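You operate a simulated robot arm through the tools that you are given. There is no shell and no other tool. Be economical: measure what you need, move in short steps, check, and stop when the job is done.

You are at the controls of a simulated robot arm. One attempt, no reset.

Task
Pack the brown wooden tray on the top of the short bench. At the end: the leather pouch (marked "L 11") is in the blue bowl; the black sink plug stands where the leather pouch stood; the purple tin (marked "L 19") is on the brown wooden tray; the grey ribbed foam (marked "L 6") is on the brown wooden tray; whatever was shut is shut again. Leave all else as you found it, and nothing knocked over. Set down upright: purple tin.

It is judged by the outcome, as a careful person would: the job done as asked, and still so three seconds after it is handed in. It fails if anything else is knocked over, pushed out of place, dropped, spilled or broken.

Robot
A 6-joint arm with a two-finger parallel gripper, fixed in place. Base frame: the origin is at the foot of the arm, x ahead of it, y to its left, z up; the work surface is at about z = 0.75. Lengths are in m, angles in degrees, forces in N, time in s.
With the tool pointing down near the work surface it reaches from about 0.18 to 0.64 m from the base axis. Its first joint turns from -66.0 to 66.0 degrees. Payload 2.7 kg.
Tool frame: the origin (TCP) lies between the finger pads and is the grasp point; the fingertips stand 0.023 m ahead of it; z points along the fingers, y is the line along which they close. The gripper opens to 0.094 m. The fingers are 0.038 m wide and 0.01 m thick; the gripper's body (0.054 by 0.096 m) begins 0.039 m behind the TCP.
Orientation is that of the tool frame in the base frame, as a unit quaternion [w, x, y, z]. With the fingers straight down and closing along the base's y, the tool's x points along the base's -x, its y along +y and its z along -z.

Tools
- The arm moves only by the tool drive_tool. Its argument "steps" is one flat list of numbers, 7 for each row, row after row: the shift along the tool's x, y, z in m, then the turn, a rotation vector about the tool's x, y, z in degrees, then the opening in per cent of the stroke, from 0 (shut) to 100 (fully open). In form: [x, y, z, ax, ay, az, hand, x, y, z, ax, ay, az, hand, ...]. A call has 1 to 8 rows; each row is the pose to reach, as a shift and turn from the pose commanded when the call began, along the tool's axes at that moment. Rows are played at 5 a second. More than 0.05 m and 8.6 degrees between two rows, or a gripper value outside its range, and nothing of the call is played. A pose out of reach is approached as far as the arm can. The call stops where the force on the tool passes 40 N (or 10 N more than at its start, if that is more) or the arm is blocked; 0.2 s more then pass. Each finger travels about 0.045 m/s and halts on what it meets, pressing with about 26 N; the grip force reading is that of the motor and also rises with nothing between the fingers. The clock runs only during rows and for 0.2 s after the last one: add rows that repeat a pose to give the fingers time. It gives the time, the measured TCP pose, the force on the tool (base axes), the opening and the grip force at its end, in the units of the frame above (readings bear some noise), with the torque about the TCP (base axes, N m) and any sound that the robot's microphone picked up, and new pictures: "show" is both (left out), scene, wrist or none.
- Cameras (640 x 400 px; columns grow to the right, rows downward): "scene" is fixed at [0.076, -0.4316, 1.3999]; the picture's right is [0.77, -0.64, 0.00], its down [-0.39, -0.47, -0.79] and it looks along [0.50, 0.61, -0.61] (base axes); focal length 337 px, centre (320, 200). "wrist" rides on the gripper at [0.086, 0.016, -0.074] in the tool frame; the picture's right is [-0.18, 0.98, 0.00], its down [-0.58, -0.11, -0.81] and it looks along [-0.79, -0.15, 0.59] (tool axes); focal length 243 px, centre (320, 200). There is no depth. A picture from a camera that has moved, and an enlarged one, comes with that camera's place and axes in the base frame and with its lens.
- enlarge(camera, box): a new picture of the part [left, top, right, bottom] of that camera's present view, enlarged. It takes no simulated time.
- finish_job(): hands the job in; it is judged then, once.

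Go step by step. Nothing tells you positions but the pictures and the camera data: compare them with the known pose of the tool, close in by small moves and look again before you grip or let go. The budget is 120 turns and 200 pictures, counting those below and the enlarged ones. Unless the task says otherwise, let go and move clear before handing in, and close with one line.

The tools are called after ">>>" as a command line: name --argument value ..., lists and objects as JSON in quotes. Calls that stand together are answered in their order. drive_tool: Moves the arm, as the interface text tells. Its arguments: {"type":"object","properties":{"steps":{"type":"array"},"show":{"type":"string","enum":["both","scene","wrist","none"]}},"required":["steps"]} The other tools are called the same way: enlarge (camera, box) takes an enlarged picture of a part of a camera's view; finish_job () hands the job in.

At the start:

```text
t: 0.0
tcp_pos: [0.4324, 0.0676, 0.9999]
ee_rot: [0.001, -0.001, 1.0, 0.0]
force: [0.0, -0.4, -0.3]
ft_torque: [-0.01, -0.03, -0.03]
opening: 0.0942
grip_force: 0.1
```

scene: 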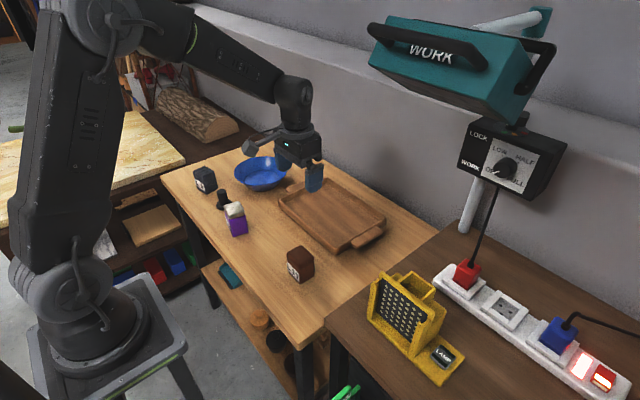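
wrist: 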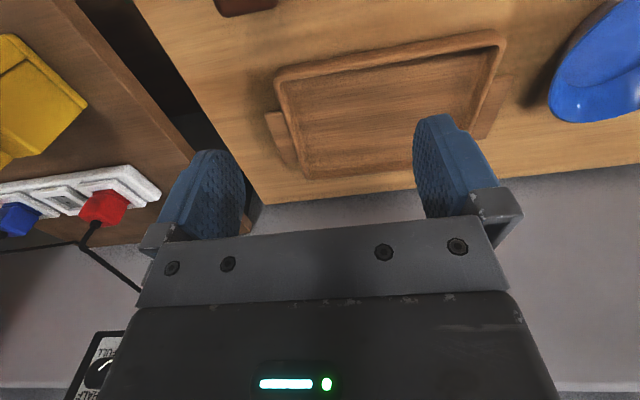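

I see the bench with a few small objects, the bowl and the tray; I'll enlarge the scene to identify each one.

>>> enlarge --camera "scene" --box '[170, 140, 330, 240]'

>>> enlarge --camera "scene" --box '[220, 180, 400, 292]'

```text
4.00 times, centred on (250, 190) of scene
camera zoom: at [0.076, -0.4316, 1.3999], right [0.77, -0.64, 0.0], down [-0.39, -0.47, -0.79], along [0.5, 0.61, -0.61], focal length 1349 px, centre (600, 240)
```

zoom: 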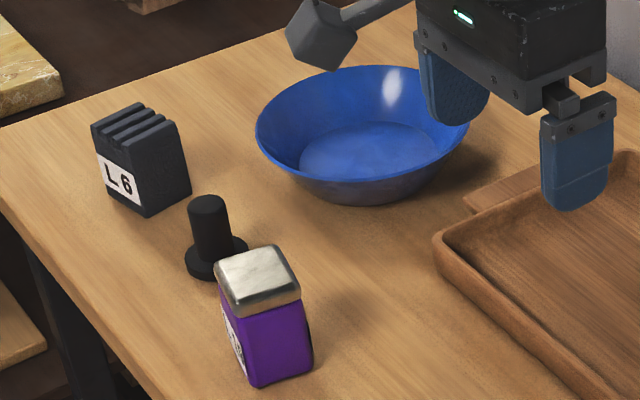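

```text
3.56 times, centred on (310, 236) of scene
camera zoom: at [0.076, -0.4316, 1.3999], right [0.77, -0.64, 0.0], down [-0.39, -0.47, -0.79], along [0.5, 0.61, -0.61], focal length 1199 px, centre (356, 72)
```

zoom: 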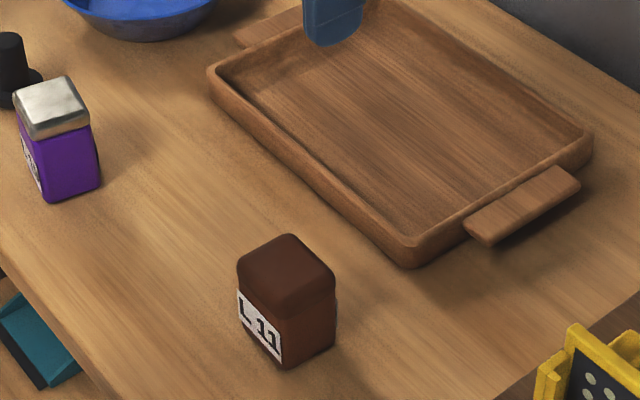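

I take the pouch to be near (0.385, 0.02), tin (0.344, 0.257), plug (0.363, 0.383), foam (0.362, 0.51), bowl (0.52, 0.42), and the tray x 0.495–0.69, y 0.01–0.28. First I'll hover over the pouch and check.

>>> drive_tool --steps '[0.016, -0.016, 0.033, 0, 0, 0, 100, 0.032, -0.032, 0.066, 0, 0, 0, 100, 0.047, -0.048, 0.1, 0, 0, 0, 100, 0.047, -0.048, 0.1, 0, 0, 0, 100]'

```text
t: 1.0
tcp_pos: [0.3851, 0.0195, 0.8987]
ee_rot: [0.0, 0.0, 1.0, 0.0]
force: [0.2, -0.4, -0.2]
ft_torque: [0.01, -0.06, -0.01]
opening: 0.0941
grip_force: 0.0
camera wrist: at [0.2998, 0.0352, 0.9729], right [0.18, 0.98, 0.0], down [0.58, -0.11, 0.81], along [0.79, -0.15, -0.59], focal length 243 px, centre (320, 200)
```

scene: 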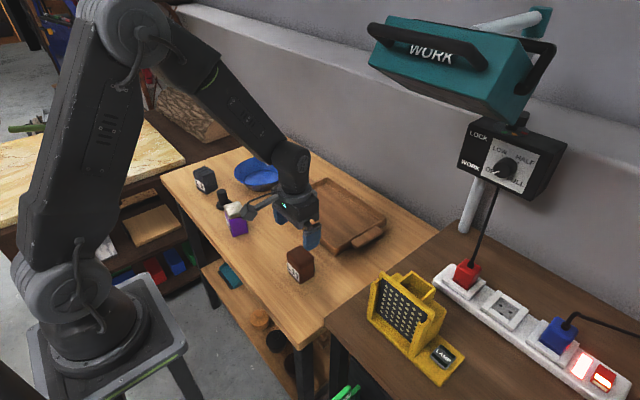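
wrist: 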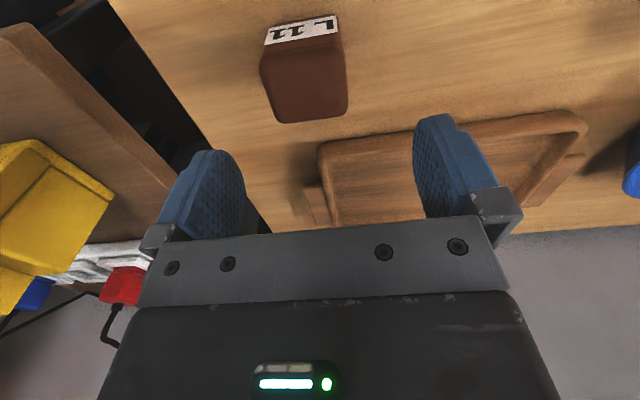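

The pouch appears close to (0.382, 0.015), about square to the axes. I'll lower around it, leaving the hand open, and check.

>>> drive_tool --steps '[0.003, -0.004, 0.03, 0, 0, 0, 100, 0.003, -0.004, 0.06, 0, 0, 0, 100, 0.003, -0.004, 0.08, 0, 0, 0, 100, 0.003, -0.004, 0.094, 0, 0, 0, 100, 0.003, -0.004, 0.094, 0, 0, 0, 100]'

>>> enlarge --camera "scene" --box '[240, 200, 360, 300]'

```text
t: 2.2
tcp_pos: [0.3836, 0.0152, 0.8062]
ee_rot: [0.001, 0.0, 1.0, 0.0]
force: [1.1, 0.2, 0.9]
ft_torque: [0.02, 0.01, 0.04]
opening: 0.0939
grip_force: 0.0
camera wrist: at [0.2968, 0.031, 0.8805], right [0.18, 0.98, 0.0], down [0.58, -0.11, 0.81], along [0.79, -0.15, -0.59], focal length 243 px, centre (320, 200)
```

scene: 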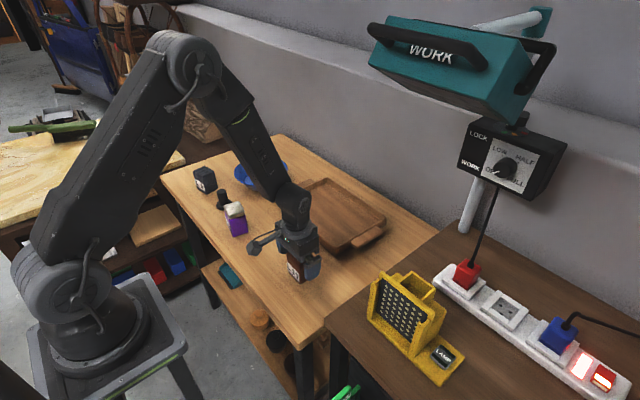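
wrist: 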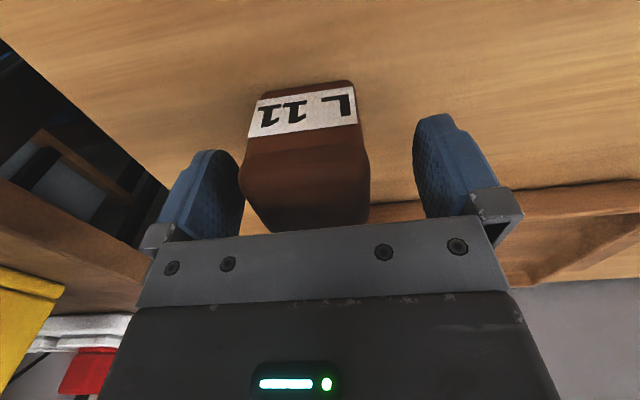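

```text
4.00 times, centred on (300, 250) of scene
camera zoom: at [0.076, -0.4316, 1.3999], right [0.77, -0.64, 0.0], down [-0.39, -0.47, -0.79], along [0.5, 0.61, -0.61], focal length 1349 px, centre (400, 0)
```

zoom: 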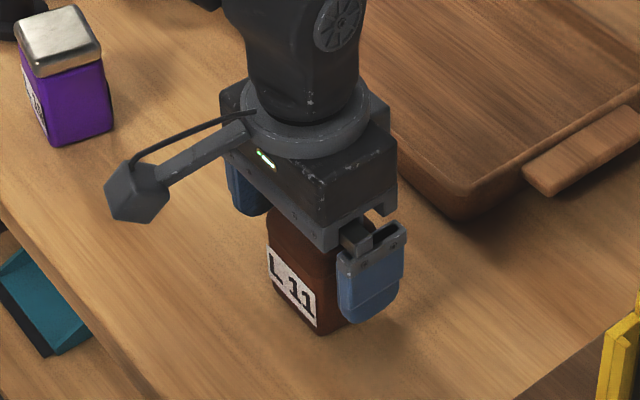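

The pouch's centre is at about y = 0.011, slightly to the left finger; I'll shift 4 mm and close.

>>> drive_tool --steps '[0, -0.004, 0, 0, 0, 0, 100, 0, -0.004, 0, 0, 0, 0, 40, 0, -0.004, 0, 0, 0, 0, 30, 0, -0.004, 0, 0, 0, 0, 30, 0, -0.004, 0, 0, 0, 0, 30, 0, -0.004, 0, 0, 0, 0, 30, 0, -0.004, 0, 0, 0, 0, 30]' --show "wrist"

```text
t: 3.8
tcp_pos: [0.3817, 0.0123, 0.8057]
ee_rot: [0.001, 0.0, 1.0, -0.001]
force: [-0.4, -0.2, 0.6]
ft_torque: [0.02, -0.01, 0.0]
opening: 0.0537
grip_force: 25.5
camera wrist: at [0.297, 0.0274, 0.8806], right [0.18, 0.98, 0.0], down [0.58, -0.11, 0.81], along [0.79, -0.15, -0.59], focal length 243 px, centre (320, 200)
```

wrist: 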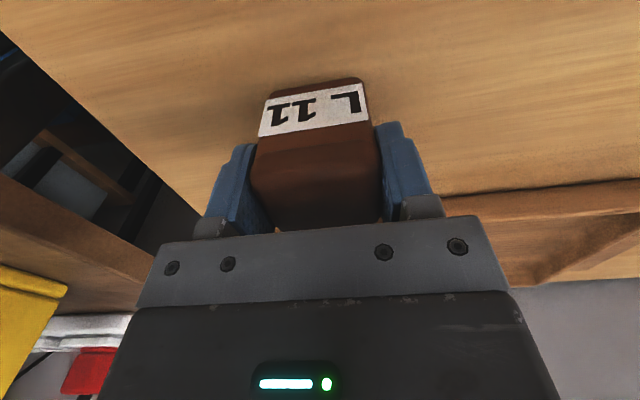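

Gripped at 0.054 m. Lifting straight up, then carrying towards the bowl.

>>> drive_tool --steps '[0, 0, -0.03, 0, 0, 0, 30, 0, 0, -0.07, 0, 0, 0, 30, 0, 0, -0.115, 0, 0, 0, 30, 0, 0, -0.115, 0, 0, 0, 30]' --show "scene"

>>> drive_tool --steps '[-0.012, 0.042, 0, 0, 0, 0, 30, -0.024, 0.084, 0, 0, 0, 0, 30, -0.036, 0.126, 0, 0, 0, 0, 30, -0.048, 0.168, 0, 0, 0, 0, 30, -0.06, 0.21, 0, 0, 0, 0, 30, -0.072, 0.252, 0, 0, 0, 0, 30, -0.084, 0.294, 0, 0, 0, 0, 30, -0.092, 0.33, 0, 0, 0, 0, 30]'

```text
t: 4.8
tcp_pos: [0.3826, 0.0111, 0.9228]
ee_rot: [0.0, 0.0, 1.0, 0.0]
force: [-0.7, 0.9, 0.0]
ft_torque: [-0.02, -0.02, -0.01]
opening: 0.0281
grip_force: 0.1
```

scene: 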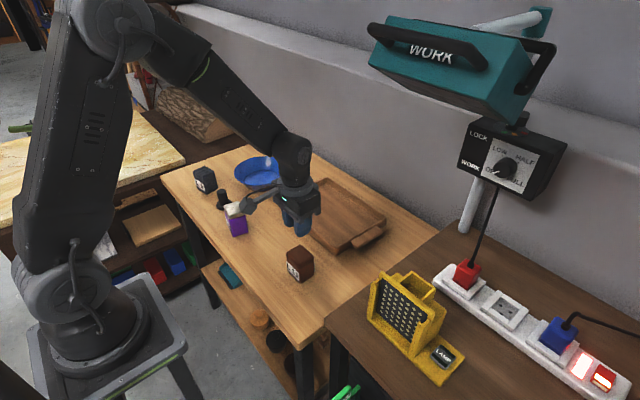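

```text
t: 6.6
tcp_pos: [0.4749, 0.3417, 0.9227]
ee_rot: [-0.001, 0.0, 1.0, 0.0]
force: [0.1, 1.4, -0.7]
ft_torque: [0.05, -0.01, 0.01]
opening: 0.0282
grip_force: 0.0
camera wrist: at [0.3891, 0.358, 0.9963], right [0.18, 0.98, 0.0], down [0.58, -0.11, 0.81], along [0.79, -0.15, -0.59], focal length 243 px, centre (320, 200)
```

scene: 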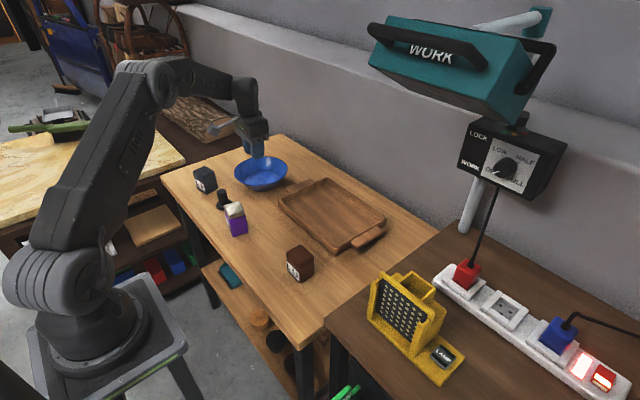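
wrist: 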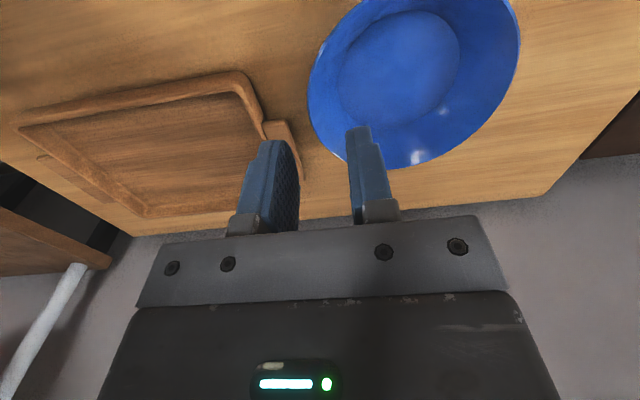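

The pouch slipped out of the grip and stayed standing; the grip was too shallow. The bowl centre reads (0.513, 0.415). I go back for a deeper grip with a full close.

>>> drive_tool --steps '[0.012, -0.042, 0, 0, 0, 0, 60, 0.024, -0.084, 0, 0, 0, 0, 100, 0.036, -0.126, 0, 0, 0, 0, 100, 0.048, -0.168, 0, 0, 0, 0, 100, 0.06, -0.21, 0, 0, 0, 0, 100, 0.072, -0.252, 0, 0, 0, 0, 100, 0.084, -0.294, 0, 0, 0, 0, 100, 0.092, -0.33, 0, 0, 0, 0, 100]'

>>> enlarge --camera "scene" --box '[240, 220, 340, 300]'

```text
t: 8.4
tcp_pos: [0.3812, 0.0127, 0.9202]
ee_rot: [0.001, 0.0, 1.0, 0.0]
force: [-0.4, 0.0, 0.6]
ft_torque: [0.01, 0.05, 0.0]
opening: 0.094
grip_force: 0.0
camera wrist: at [0.2968, 0.0283, 0.9939], right [0.18, 0.98, 0.0], down [0.58, -0.11, 0.81], along [0.79, -0.15, -0.59], focal length 243 px, centre (320, 200)
```

scene: 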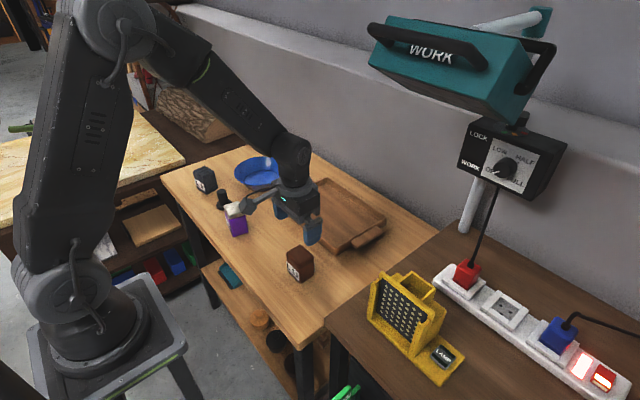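
wrist: 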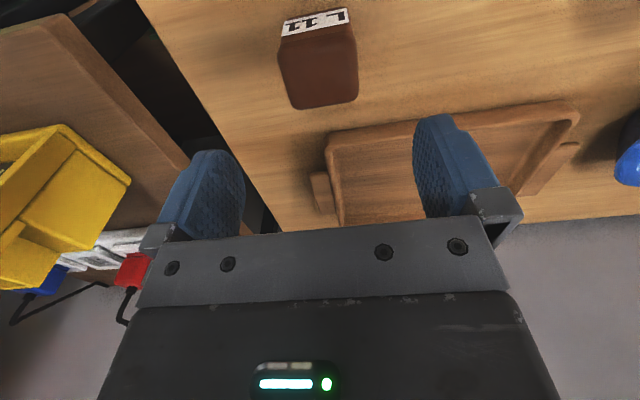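

```text
5.00 times, centred on (290, 260) of scene
camera zoom: at [0.076, -0.4316, 1.3999], right [0.77, -0.64, 0.0], down [-0.39, -0.47, -0.79], along [0.5, 0.61, -0.61], focal length 1686 px, centre (470, -100)
```

zoom: 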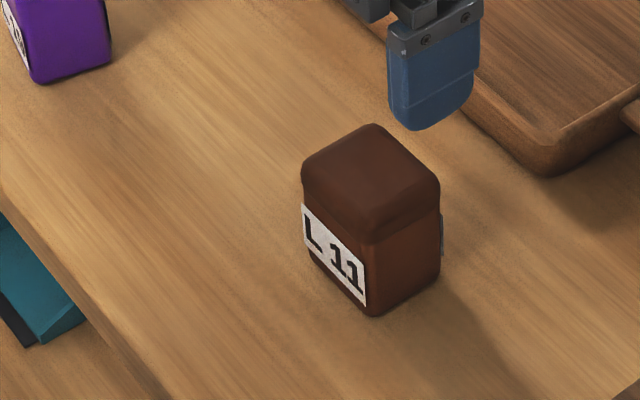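

The pouch is still at about (0.380, 0.011), upright. I descend deeper and close fully.

>>> drive_tool --steps '[0.001, -0.001, 0.04, 0, 0, 0, 100, 0.001, -0.001, 0.08, 0, 0, 0, 100, 0.001, -0.001, 0.11, 0, 0, 0, 100, 0.001, -0.001, 0.131, 0, 0, 0, 100, 0.001, -0.001, 0.131, 0, 0, 0, 100]' --show "wrist"

>>> drive_tool --steps '[0, 0, 0, 0, 0, 0, 50, 0, 0, 0, 0, 0, 0, 0, 0, 0, 0, 0, 0, 0, 0, 0, 0, 0, 0, 0, 0, 0, 0, 0, 0, 0, 0, 0, 0, 0, 0, 0, 0, 0, 0, 0, 0, 0, 0, 0, 0, 0, 0]'

```text
t: 9.6
tcp_pos: [0.3814, 0.0095, 0.7884]
ee_rot: [0.001, 0.0, 1.0, 0.0]
force: [0.0, -0.8, 0.3]
ft_torque: [0.0, 0.0, -0.03]
opening: 0.0939
grip_force: 0.0
camera wrist: at [0.2954, 0.0264, 0.8637], right [0.18, 0.98, 0.0], down [0.58, -0.11, 0.81], along [0.79, -0.15, -0.59], focal length 243 px, centre (320, 200)
```

wrist: 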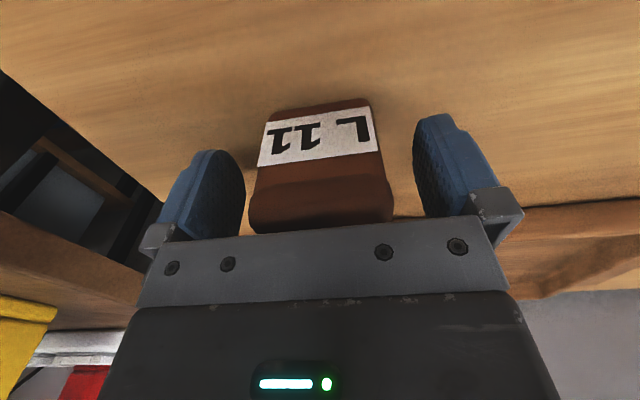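

```text
t: 11.2
tcp_pos: [0.3801, 0.0101, 0.7903]
ee_rot: [0.0, 0.0, 1.0, 0.001]
force: [-0.5, -0.2, -0.1]
ft_torque: [0.0, 0.0, -0.01]
opening: 0.0535
grip_force: 25.8
camera wrist: at [0.2953, 0.0265, 0.864], right [0.18, 0.98, 0.0], down [0.58, -0.11, 0.81], along [0.79, -0.15, -0.59], focal length 243 px, centre (320, 200)
```

scene: 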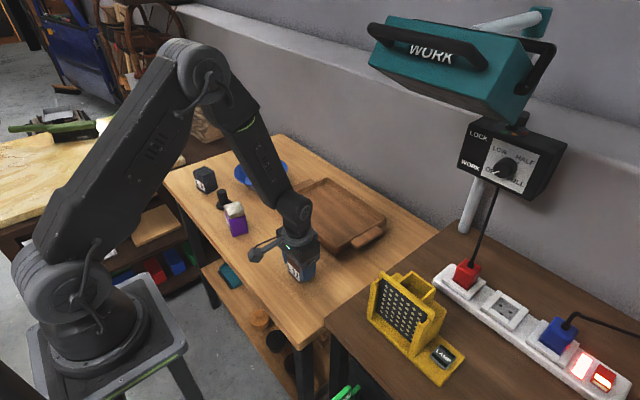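
wrist: 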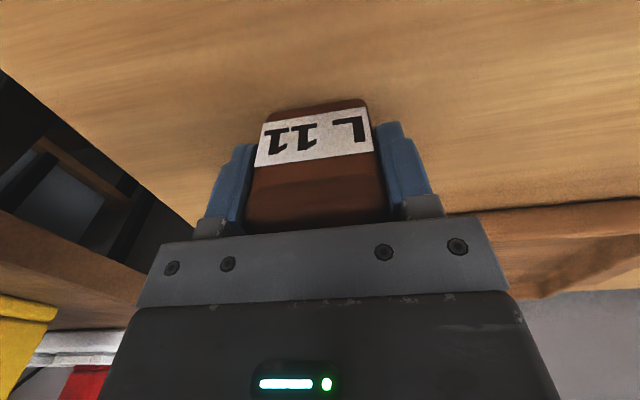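

Closed at 0.0535 m; now a slow 2 cm test lift.

>>> drive_tool --steps '[0, 0, -0.005, 0, 0, 0, 0, 0, 0, -0.01, 0, 0, 0, 0, 0, 0, -0.015, 0, 0, 0, 0, 0, 0, -0.02, 0, 0, 0, 0, 0, 0, -0.02, 0, 0, 0, 0]'

>>> enlarge --camera "scene" --box '[240, 210, 360, 300]'

```text
t: 12.4
tcp_pos: [0.3809, 0.0111, 0.8113]
ee_rot: [0.0, 0.0, 1.0, 0.0]
force: [-0.4, -0.8, -0.7]
ft_torque: [-0.01, 0.03, -0.01]
opening: 0.0537
grip_force: 26.5
camera wrist: at [0.2954, 0.0268, 0.8848], right [0.18, 0.98, 0.0], down [0.58, -0.11, 0.81], along [0.79, -0.15, -0.59], focal length 243 px, centre (320, 200)
```

scene: 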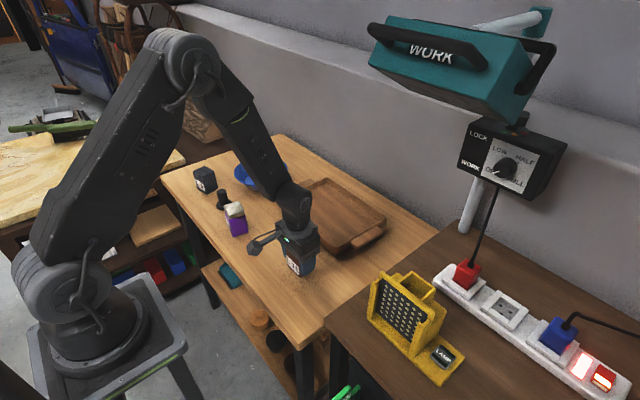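
wrist: 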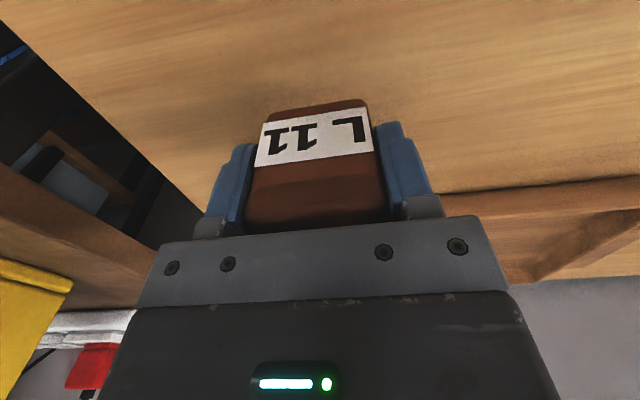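

```text
4.44 times, centred on (300, 255) of scene
camera zoom: at [0.076, -0.4316, 1.3999], right [0.77, -0.64, 0.0], down [-0.39, -0.47, -0.79], along [0.5, 0.61, -0.61], focal length 1499 px, centre (409, -44)
```

zoom: 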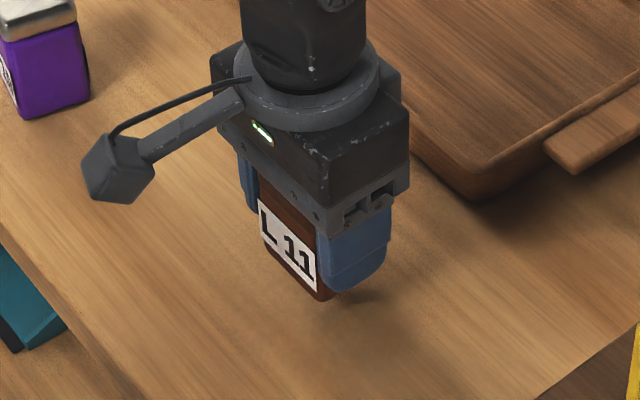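

Lifted cleanly this time. Raising and carrying gently towards the bowl.

>>> drive_tool --steps '[0, 0, -0.025, 0, 0, 0, 0, 0, 0, -0.05, 0, 0, 0, 0, 0, 0, -0.08, 0, 0, 0, 0, 0, 0, -0.11, 0, 0, 0, 0, -0.01, 0.03, -0.115, 0, 0, 0, 0, -0.02, 0.06, -0.115, 0, 0, 0, 0, -0.03, 0.09, -0.115, 0, 0, 0, 0, -0.04, 0.12, -0.115, 0, 0, 0, 0]' --show "scene"

>>> drive_tool --steps '[-0.01, 0.035, 0, 0, 0, 0, 0, -0.02, 0.07, 0, 0, 0, 0, 0, -0.03, 0.105, 0, 0, 0, 0, 0, -0.04, 0.14, 0, 0, 0, 0, 0, -0.05, 0.175, 0, 0, 0, 0, 0, -0.06, 0.21, 0, 0, 0, 0, 0, -0.07, 0.24, 0, 0, 0, 0, 0, -0.084, 0.274, 0, 0, 0, 0, 0]'

```text
t: 14.2
tcp_pos: [0.4215, 0.1336, 0.9255]
ee_rot: [0.0, 0.0, 1.0, 0.0]
force: [1.0, 0.6, 0.1]
ft_torque: [0.02, 0.01, -0.05]
opening: 0.0536
grip_force: 25.3
```

scene: 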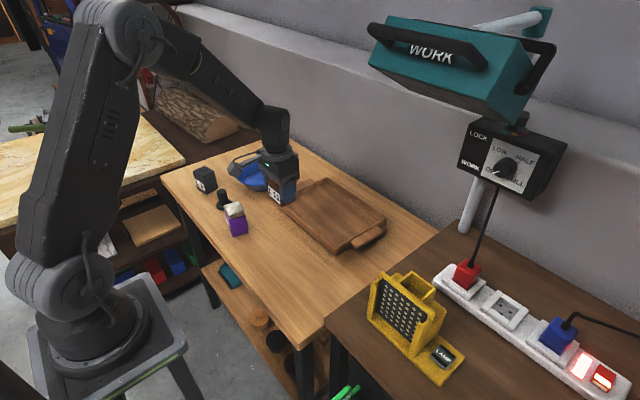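

```text
t: 16.0
tcp_pos: [0.5001, 0.3992, 0.9254]
ee_rot: [-0.001, 0.0, 1.0, -0.001]
force: [0.2, -0.3, -1.1]
ft_torque: [-0.01, -0.03, 0.03]
opening: 0.0538
grip_force: 25.9
out of reach, approached as far as the arm can: row 8
camera wrist: at [0.4154, 0.4156, 0.9999], right [0.18, 0.98, 0.0], down [0.58, -0.11, 0.81], along [0.79, -0.15, -0.59], focal length 243 px, centre (320, 200)
```

scene: 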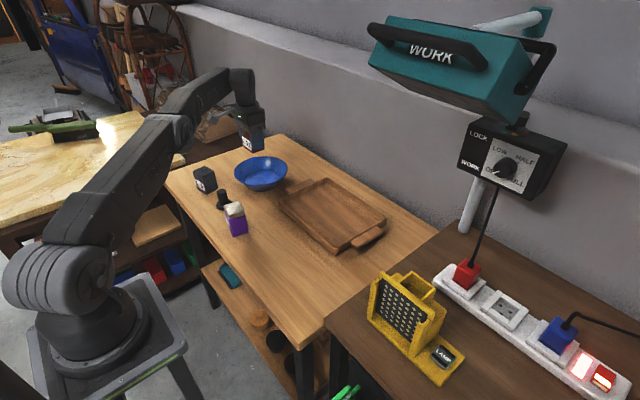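
wrist: 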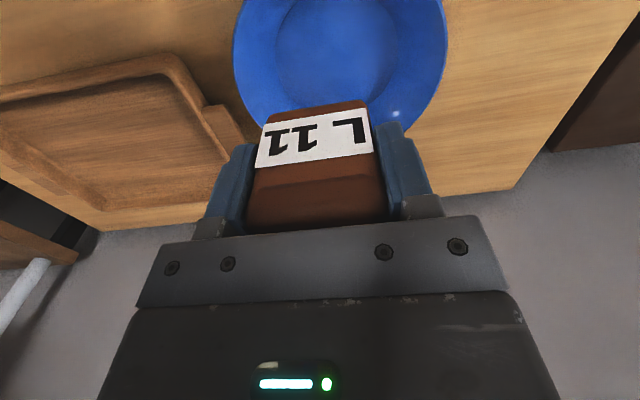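

At the reach limit (r≈0.64), pouch held, bowl centre (0.513, 0.414). I'll turn the hand about 39° so that the fingers open sideways within the bowl.

>>> drive_tool --steps '[0, 0, 0, 0, 0, -7.7, 0, 0, 0, 0, 0, 0, -15.4, 0, 0, 0, 0, 0, 0, -23.1, 0, 0, 0, 0, 0, 0, -30.8, 0, 0, 0, 0, 0, 0, -38.5, 0, 0, 0, 0.03, 0, 0, -38.5, 0, 0, 0, 0.06, 0, 0, -38.5, 0]'

```text
t: 17.6
tcp_pos: [0.5009, 0.4018, 0.8629]
ee_rot: [0.001, -0.331, 0.944, 0.001]
force: [0.6, 1.0, -0.3]
ft_torque: [-0.03, 0.04, 0.05]
opening: 0.0538
grip_force: 26.1
camera wrist: at [0.424, 0.3598, 0.9375], right [-0.47, 0.88, 0.0], down [0.52, 0.28, 0.81], along [0.71, 0.38, -0.59], focal length 243 px, centre (320, 200)
```

scene: 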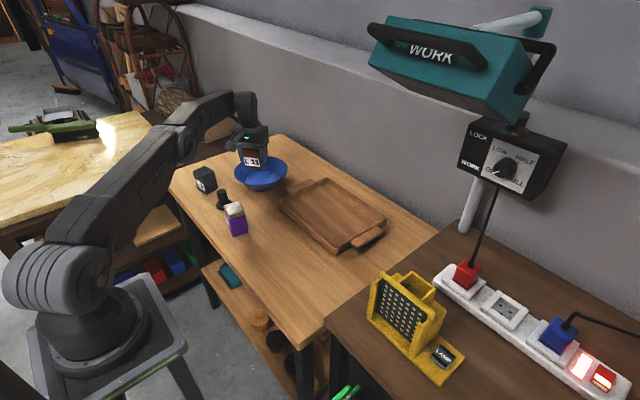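
wrist: 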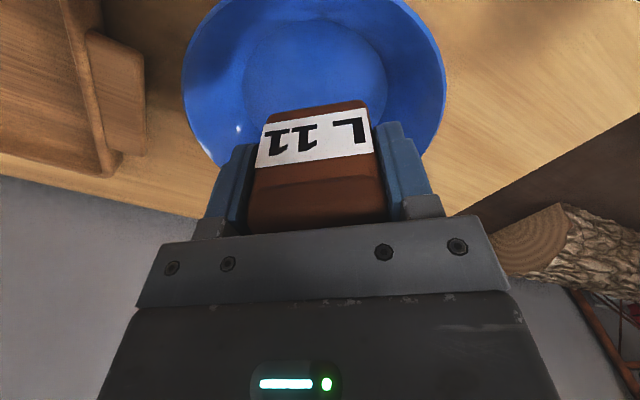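

Well aligned above the bowl; lowering with a slight outward shift.

>>> drive_tool --steps '[-0.003, 0, 0.015, 0, 0, 0, 0, -0.006, 0, 0.03, 0, 0, 0, 0, -0.008, 0, 0.045, 0, 0, 0, 0, -0.008, 0, 0.055, 0, 0, 0, 0, -0.008, 0, 0.055, 0, 0, 0, 0]'

>>> enlarge --camera "scene" --box '[200, 110, 320, 200]'

```text
t: 18.8
tcp_pos: [0.5006, 0.3992, 0.8112]
ee_rot: [0.0, -0.33, 0.944, 0.0]
force: [0.1, -0.8, -1.0]
ft_torque: [0.0, 0.02, -0.03]
opening: 0.0538
grip_force: 26.2
out of reach, approached as far as the arm can: row 2, 3, 4, 5
camera wrist: at [0.424, 0.3582, 0.885], right [-0.47, 0.88, 0.0], down [0.52, 0.28, 0.81], along [0.71, 0.38, -0.59], focal length 243 px, centre (320, 200)
```

scene: 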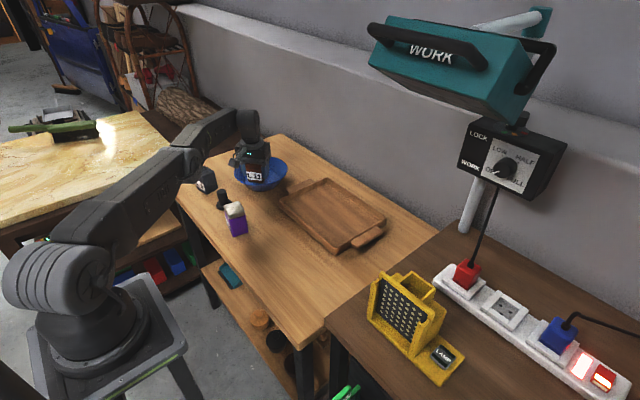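
wrist: 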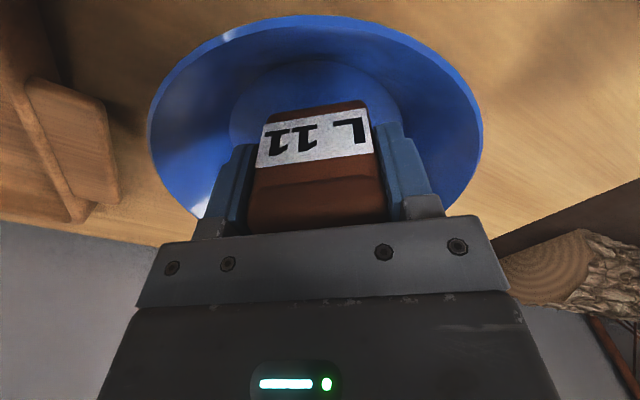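

```text
4.44 times, centred on (260, 155) of scene
camera zoom: at [0.076, -0.4316, 1.3999], right [0.77, -0.64, 0.0], down [-0.39, -0.47, -0.79], along [0.5, 0.61, -0.61], focal length 1499 px, centre (587, 400)
```

zoom: 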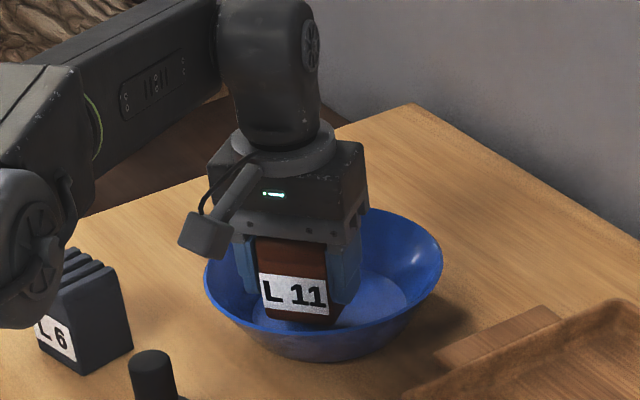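

Still clear; lowering the last bit gently until contact.

>>> drive_tool --steps '[0, 0, 0.004, 0, 0, 0, 0, 0, 0, 0.008, 0, 0, 0, 0, 0, 0, 0.011, 0, 0, 0, 0, 0, 0, 0.011, 0, 0, 0, 0]'

>>> enlarge --camera "scene" --box '[200, 110, 320, 200]'

```text
t: 19.8
tcp_pos: [0.4999, 0.4004, 0.8008]
ee_rot: [0.001, -0.33, 0.944, -0.001]
force: [0.1, 0.1, 0.2]
ft_torque: [-0.05, 0.0, 0.03]
opening: 0.0536
grip_force: 26.0
camera wrist: at [0.4233, 0.3574, 0.8745], right [-0.47, 0.88, 0.0], down [0.52, 0.28, 0.81], along [0.71, 0.38, -0.59], focal length 243 px, centre (320, 200)
```

scene: 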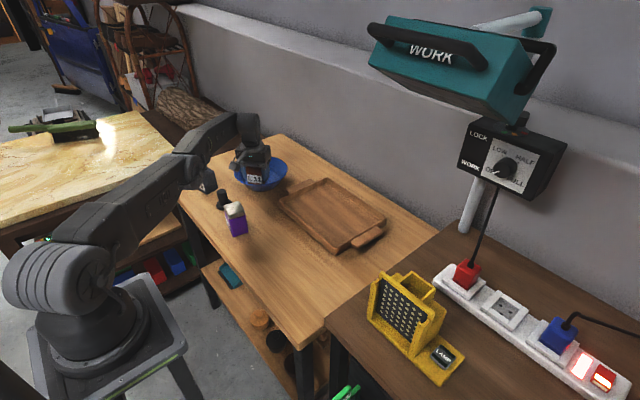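
wrist: 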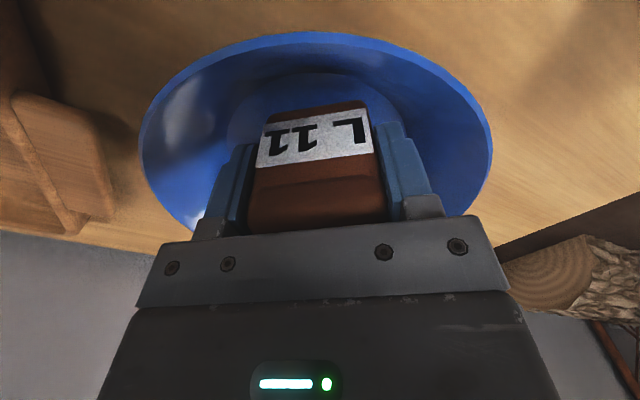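

```text
4.44 times, centred on (260, 155) of scene
camera zoom: at [0.076, -0.4316, 1.3999], right [0.77, -0.64, 0.0], down [-0.39, -0.47, -0.79], along [0.5, 0.61, -0.61], focal length 1499 px, centre (587, 400)
```

zoom: 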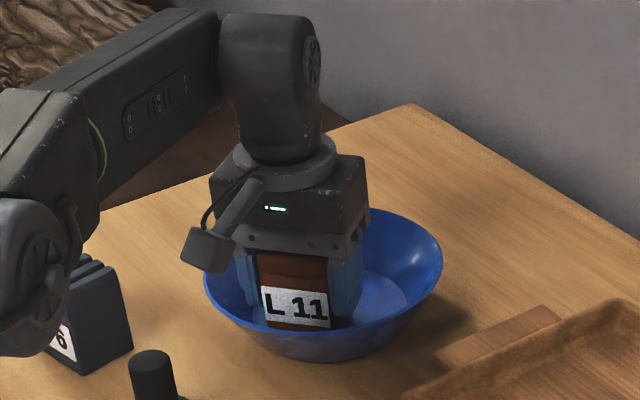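

No contact yet; a few more millimetres.

>>> drive_tool --steps '[0, 0, 0.002, 0, 0, 0, 0, 0, 0, 0.004, 0, 0, 0, 0, 0, 0, 0.005, 0, 0, 0, 0, 0, 0, 0.005, 0, 0, 0, 0]' --show "none"

>>> drive_tool --steps '[0, 0, 0.001, 0, 0, 0, 0, 0, 0, 0.002, 0, 0, 0, 0, 0, 0, 0.003, 0, 0, 0, 0]' --show "wrist"

```text
t: 20.8
tcp_pos: [0.5003, 0.4, 0.7977]
ee_rot: [0.003, -0.329, 0.944, 0.001]
force: [-3.6, -1.9, 20.0]
ft_torque: [-0.09, 0.22, -0.01]
opening: 0.054
grip_force: 26.3
```

```text
t: 21.6
tcp_pos: [0.4999, 0.3991, 0.7947]
ee_rot: [0.004, -0.329, 0.944, 0.001]
force: [3.2, 4.4, 18.9]
ft_torque: [0.15, -0.11, -0.01]
opening: 0.0539
grip_force: 26.0
camera wrist: at [0.4231, 0.357, 0.8682], right [-0.47, 0.88, 0.0], down [0.52, 0.27, 0.81], along [0.72, 0.38, -0.59], focal length 243 px, centre (320, 200)
```

wrist: 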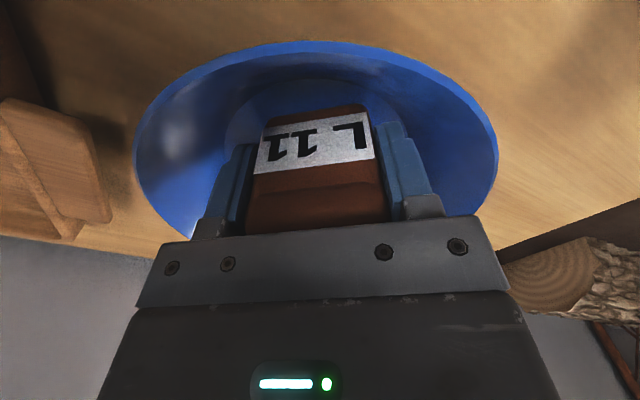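

Contact with the bowl floor. Opening a little and backing straight up.

>>> drive_tool --steps '[0, 0, -0.002, 0, 0, 0, 50, 0, 0, -0.002, 0, 0, 0, 68, 0, 0, -0.002, 0, 0, 0, 72, 0, 0, -0.002, 0, 0, 0, 72, 0, 0, -0.03, 0, 0, 0, 72, 0, 0, -0.06, 0, 0, 0, 72, 0, 0, -0.1, 0, 0, 0, 72, 0, 0, -0.13, 0, 0, 0, 72]'

>>> enlarge --camera "scene" --box '[180, 130, 320, 240]'

```text
t: 23.4
tcp_pos: [0.5042, 0.3993, 0.9208]
ee_rot: [0.0, -0.33, 0.944, 0.0]
force: [-0.4, 1.0, -0.2]
ft_torque: [0.0, 0.03, 0.0]
opening: 0.0677
grip_force: 0.0
camera wrist: at [0.4268, 0.3579, 0.9948], right [-0.47, 0.88, 0.0], down [0.52, 0.28, 0.81], along [0.71, 0.38, -0.59], focal length 243 px, centre (320, 200)
```

scene: 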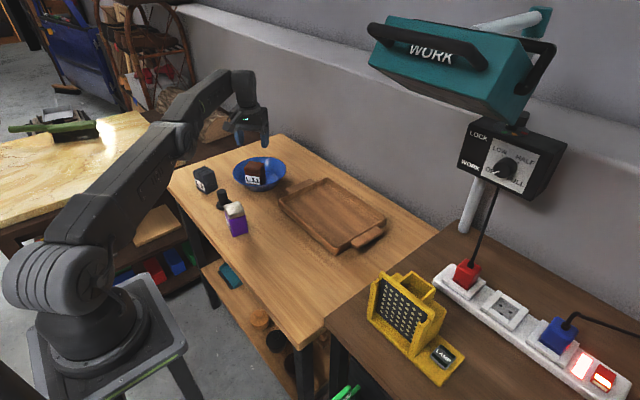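
wrist: 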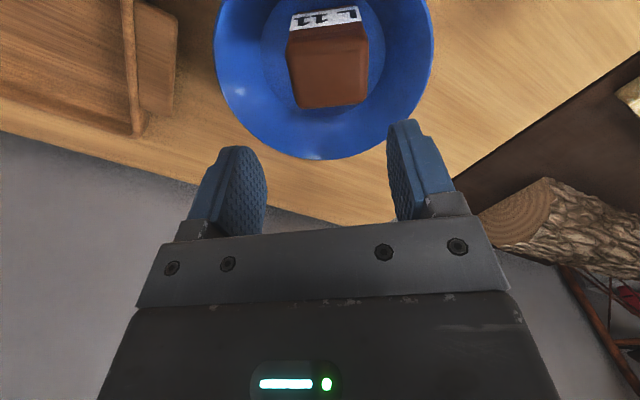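

```text
3.64 times, centred on (250, 185) of scene
camera zoom: at [0.076, -0.4316, 1.3999], right [0.77, -0.64, 0.0], down [-0.39, -0.47, -0.79], along [0.5, 0.61, -0.61], focal length 1226 px, centre (574, 254)
```

zoom: 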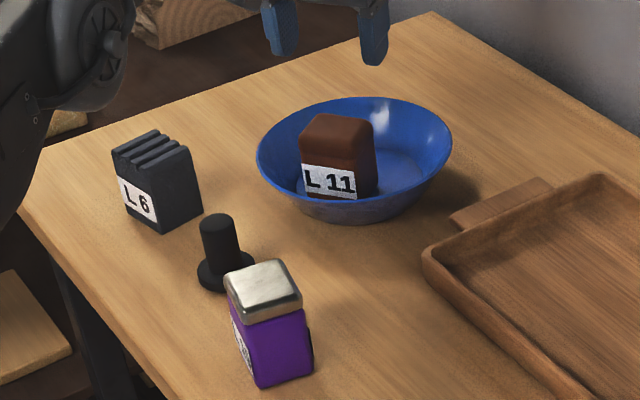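

Pouch stands in the bowl. Next the plug: moving above about (0.363, 0.383) to measure.

>>> drive_tool --steps '[0.03, 0.019, 0, 0, 0, 0, 72, 0.06, 0.038, 0, 0, 0, 0, 72, 0.09, 0.057, 0.01, 0, 0, 0, 72, 0.121, 0.0756, 0.02, 0, 0, 0, 72, 0.121, 0.0756, 0.02, 0, 0, 0, 72]'

```text
t: 24.6
tcp_pos: [0.3606, 0.3836, 0.9014]
ee_rot: [0.001, -0.329, 0.944, 0.0]
force: [1.1, -0.6, -0.1]
ft_torque: [0.0, 0.02, 0.0]
opening: 0.0679
grip_force: 0.1
camera wrist: at [0.2837, 0.3412, 0.9754], right [-0.47, 0.88, 0.0], down [0.52, 0.28, 0.81], along [0.71, 0.38, -0.59], focal length 243 px, centre (320, 200)
```

scene: 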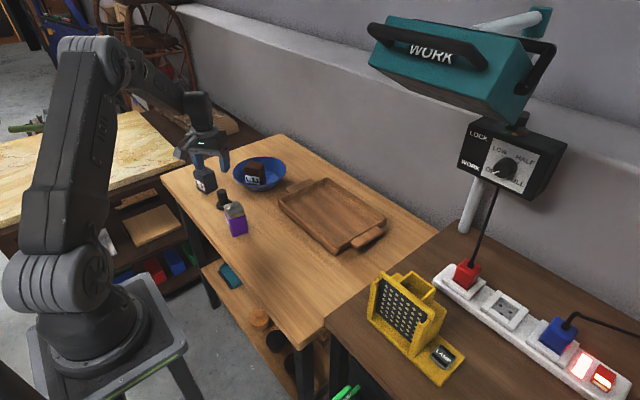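
wrist: 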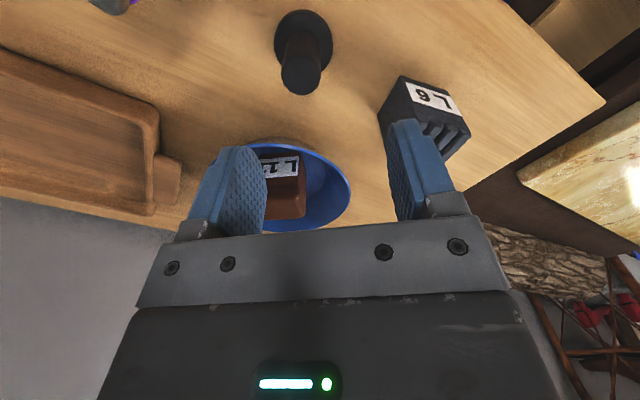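

Plug measured at (0.360, 0.367), top about 0.815. Shift and lower partway, then check.

>>> drive_tool --steps '[0.0102, -0.0118, 0, 0, 0, 0, 72, 0.0102, -0.0118, 0.025, 0, 0, 0, 72, 0.0102, -0.0118, 0.05, 0, 0, 0, 72, 0.0102, -0.0118, 0.05, 0, 0, 0, 72]'

>>> enlarge --camera "scene" --box '[180, 130, 300, 240]'

```text
t: 25.6
tcp_pos: [0.3611, 0.3685, 0.8541]
ee_rot: [0.002, -0.33, 0.944, 0.0]
force: [0.3, -0.2, 0.3]
ft_torque: [0.02, 0.01, 0.01]
opening: 0.0675
grip_force: 0.1
camera wrist: at [0.2844, 0.3265, 0.9275], right [-0.47, 0.88, 0.0], down [0.52, 0.28, 0.81], along [0.71, 0.38, -0.59], focal length 243 px, centre (320, 200)
```

scene: 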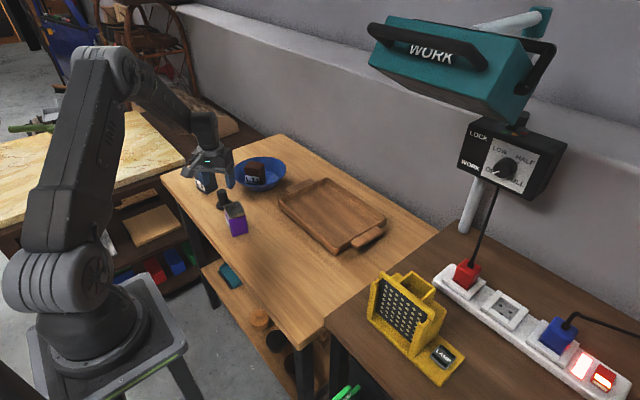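
wrist: 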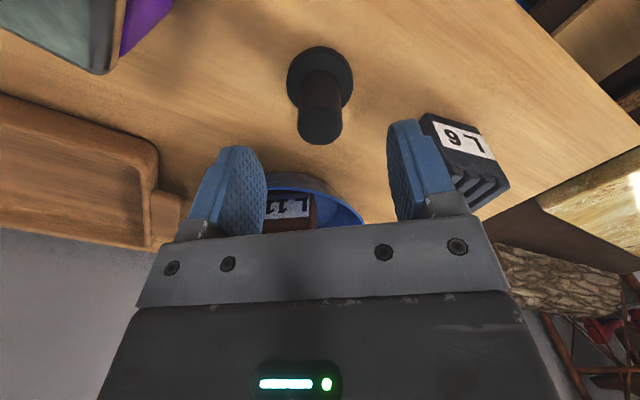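

```text
3.64 times, centred on (240, 185) of scene
camera zoom: at [0.076, -0.4316, 1.3999], right [0.77, -0.64, 0.0], down [-0.39, -0.47, -0.79], along [0.5, 0.61, -0.61], focal length 1226 px, centre (611, 254)
```

zoom: 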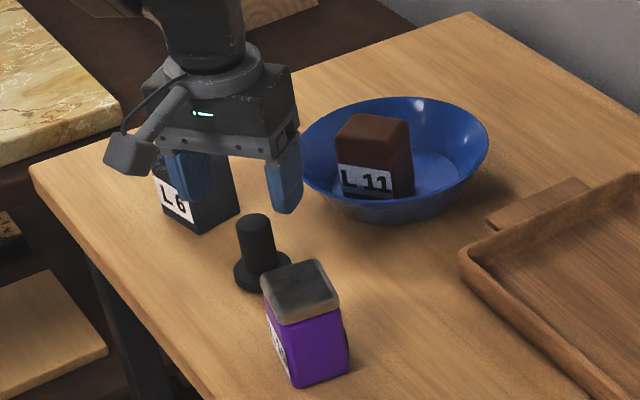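

Centred. Lowering around the post and closing.

>>> drive_tool --steps '[0, 0, 0.03, 0, 0, 0, 72, 0, 0, 0.057, 0, 0, 0, 72, 0, 0, 0.057, 0, 0, 0, 72, 0, 0, 0.057, 0, 0, 0, 30, 0, 0, 0.057, 0, 0, 0, 0, 0, 0, 0.057, 0, 0, 0, 0, 0, 0, 0.057, 0, 0, 0, 0, 0, 0, 0.057, 0, 0, 0, 0]'

```text
t: 27.4
tcp_pos: [0.36, 0.3679, 0.7965]
ee_rot: [0.0, -0.33, 0.944, 0.001]
force: [0.8, 0.4, -0.3]
ft_torque: [-0.02, 0.01, -0.02]
opening: 0.0268
grip_force: 25.7
camera wrist: at [0.2826, 0.3269, 0.87], right [-0.47, 0.88, 0.0], down [0.52, 0.28, 0.81], along [0.71, 0.38, -0.59], focal length 243 px, centre (320, 200)
```

scene: 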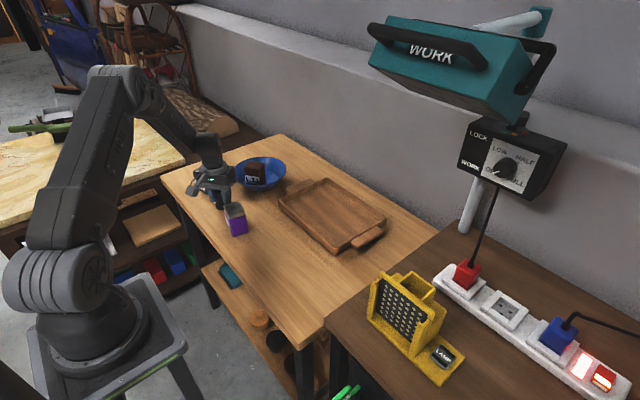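
wrist: 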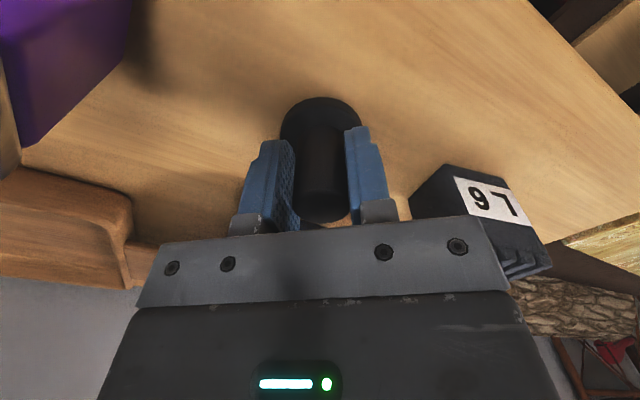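

Gripped the post (0.027 m). Lifting straight up slowly.

>>> drive_tool --steps '[0, 0, -0.006, 0, 0, 0, 0, 0, 0, -0.015, 0, 0, 0, 0, 0, 0, -0.035, 0, 0, 0, 0, 0, 0, -0.06, 0, 0, 0, 0, 0, 0, -0.09, 0, 0, 0, 0, 0, 0, -0.12, 0, 0, 0, 0, 0, 0, -0.12, 0, 0, 0, 0]'

```text
t: 29.0
tcp_pos: [0.358, 0.3681, 0.9152]
ee_rot: [0.001, -0.329, 0.944, 0.0]
force: [-0.2, -0.2, -1.4]
ft_torque: [-0.02, -0.02, 0.0]
opening: 0.0268
grip_force: 25.9
camera wrist: at [0.2817, 0.3255, 0.9897], right [-0.47, 0.88, 0.0], down [0.52, 0.28, 0.81], along [0.71, 0.38, -0.59], focal length 243 px, centre (320, 200)
```

scene: 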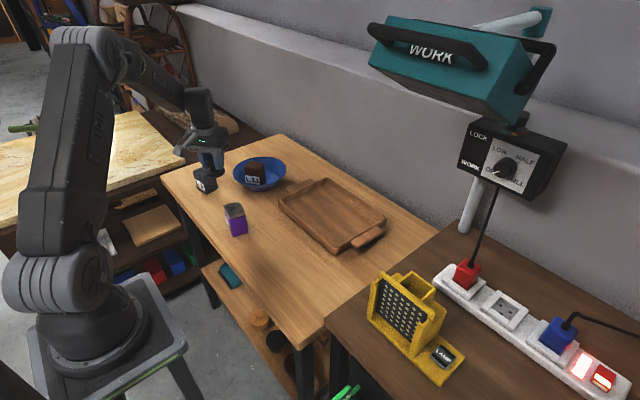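
wrist: 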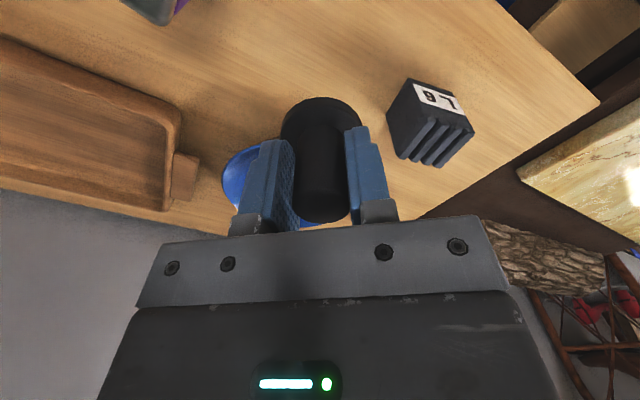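

Plug held. Carrying to the pouch's old spot (0.381, 0.011), turning the hand back on the way.

>>> drive_tool --steps '[0.0257, -0.0366, 0, 0, 0, 4.8, 0, 0.0513, -0.0732, 0, 0, 0, 9.6, 0, 0.077, -0.1098, 0, 0, 0, 14.4, 0, 0.1026, -0.1464, 0, 0, 0, 19.2, 0, 0.1283, -0.183, 0, 0, 0, 24, 0, 0.1539, -0.2197, 0, 0, 0, 28.8, 0, 0.1796, -0.2563, 0, 0, 0, 33.6, 0, 0.2055, -0.2929, 0, 0, 0, 38.5, 0]'

```text
t: 30.8
tcp_pos: [0.3784, 0.013, 0.9135]
ee_rot: [0.0, 0.0, 1.0, 0.0]
force: [-0.3, 0.1, -0.4]
ft_torque: [0.0, 0.0, 0.01]
opening: 0.027
grip_force: 26.4
camera wrist: at [0.2935, 0.0279, 0.9874], right [0.18, 0.98, 0.0], down [0.58, -0.11, 0.81], along [0.79, -0.15, -0.59], focal length 243 px, centre (320, 200)
```

scene: 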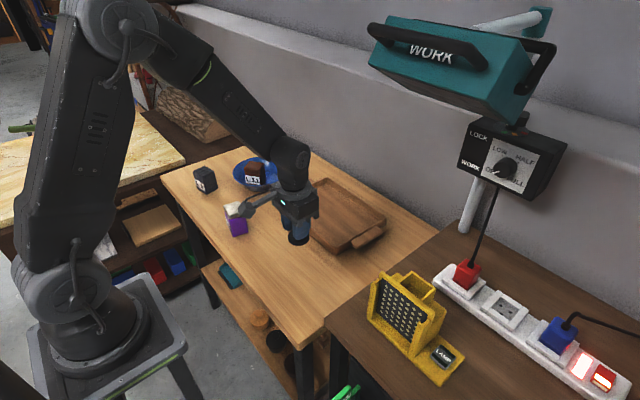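
wrist: 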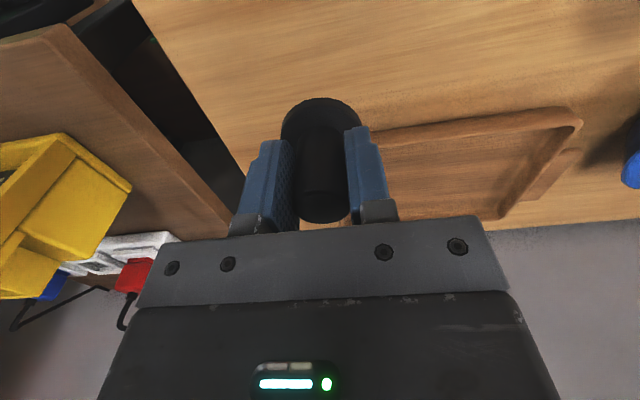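

Lowering to just above the bench.

>>> drive_tool --steps '[-0.002, -0.001, 0.03, 0, 0, 0, 0, -0.002, -0.001, 0.06, 0, 0, 0, 0, -0.002, -0.001, 0.09, 0, 0, 0, 0, -0.002, -0.001, 0.105, 0, 0, 0, 0, -0.002, -0.001, 0.112, 0, 0, 0, 0, -0.002, -0.001, 0.115, 0, 0, 0, 0, -0.002, -0.001, 0.117, 0, 0, 0, 0, -0.002, -0.001, 0.117, 0, 0, 0, 0]'

>>> enlarge --camera "scene" --box '[240, 200, 360, 300]'

```text
t: 32.6
tcp_pos: [0.3827, 0.0087, 0.7984]
ee_rot: [0.001, 0.001, 1.0, 0.001]
force: [0.6, 0.5, -0.4]
ft_torque: [0.02, 0.01, 0.05]
opening: 0.027
grip_force: 25.5
camera wrist: at [0.2968, 0.0254, 0.8718], right [0.18, 0.98, 0.0], down [0.58, -0.11, 0.81], along [0.79, -0.15, -0.59], focal length 243 px, centre (320, 200)
```

scene: 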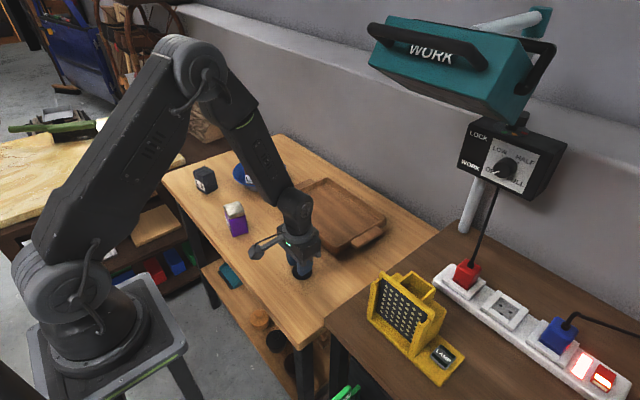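
wrist: 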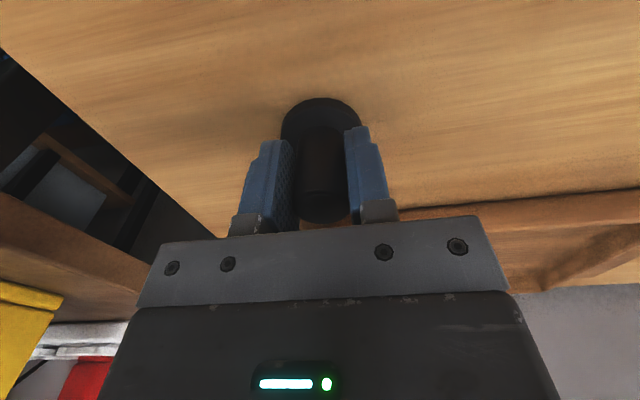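

```text
4.00 times, centred on (300, 250) of scene
camera zoom: at [0.076, -0.4316, 1.3999], right [0.77, -0.64, 0.0], down [-0.39, -0.47, -0.79], along [0.5, 0.61, -0.61], focal length 1349 px, centre (400, 0)
```

zoom: 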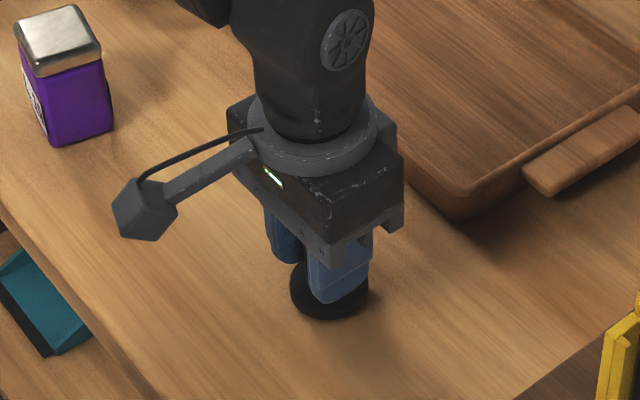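

It matches the old pouch footprint in the picture. Lowering the last 1–2 mm until touch.

>>> drive_tool --steps '[0, 0, 0.001, 0, 0, 0, 0, 0, 0, 0.002, 0, 0, 0, 0, 0, 0, 0.002, 0, 0, 0, 0]' --show "none"

```text
t: 33.4
tcp_pos: [0.3823, 0.01, 0.7968]
ee_rot: [0.001, 0.0, 1.0, -0.001]
force: [0.5, -0.6, 1.6]
ft_torque: [-0.01, 0.0, 0.0]
opening: 0.0269
grip_force: 25.8
```

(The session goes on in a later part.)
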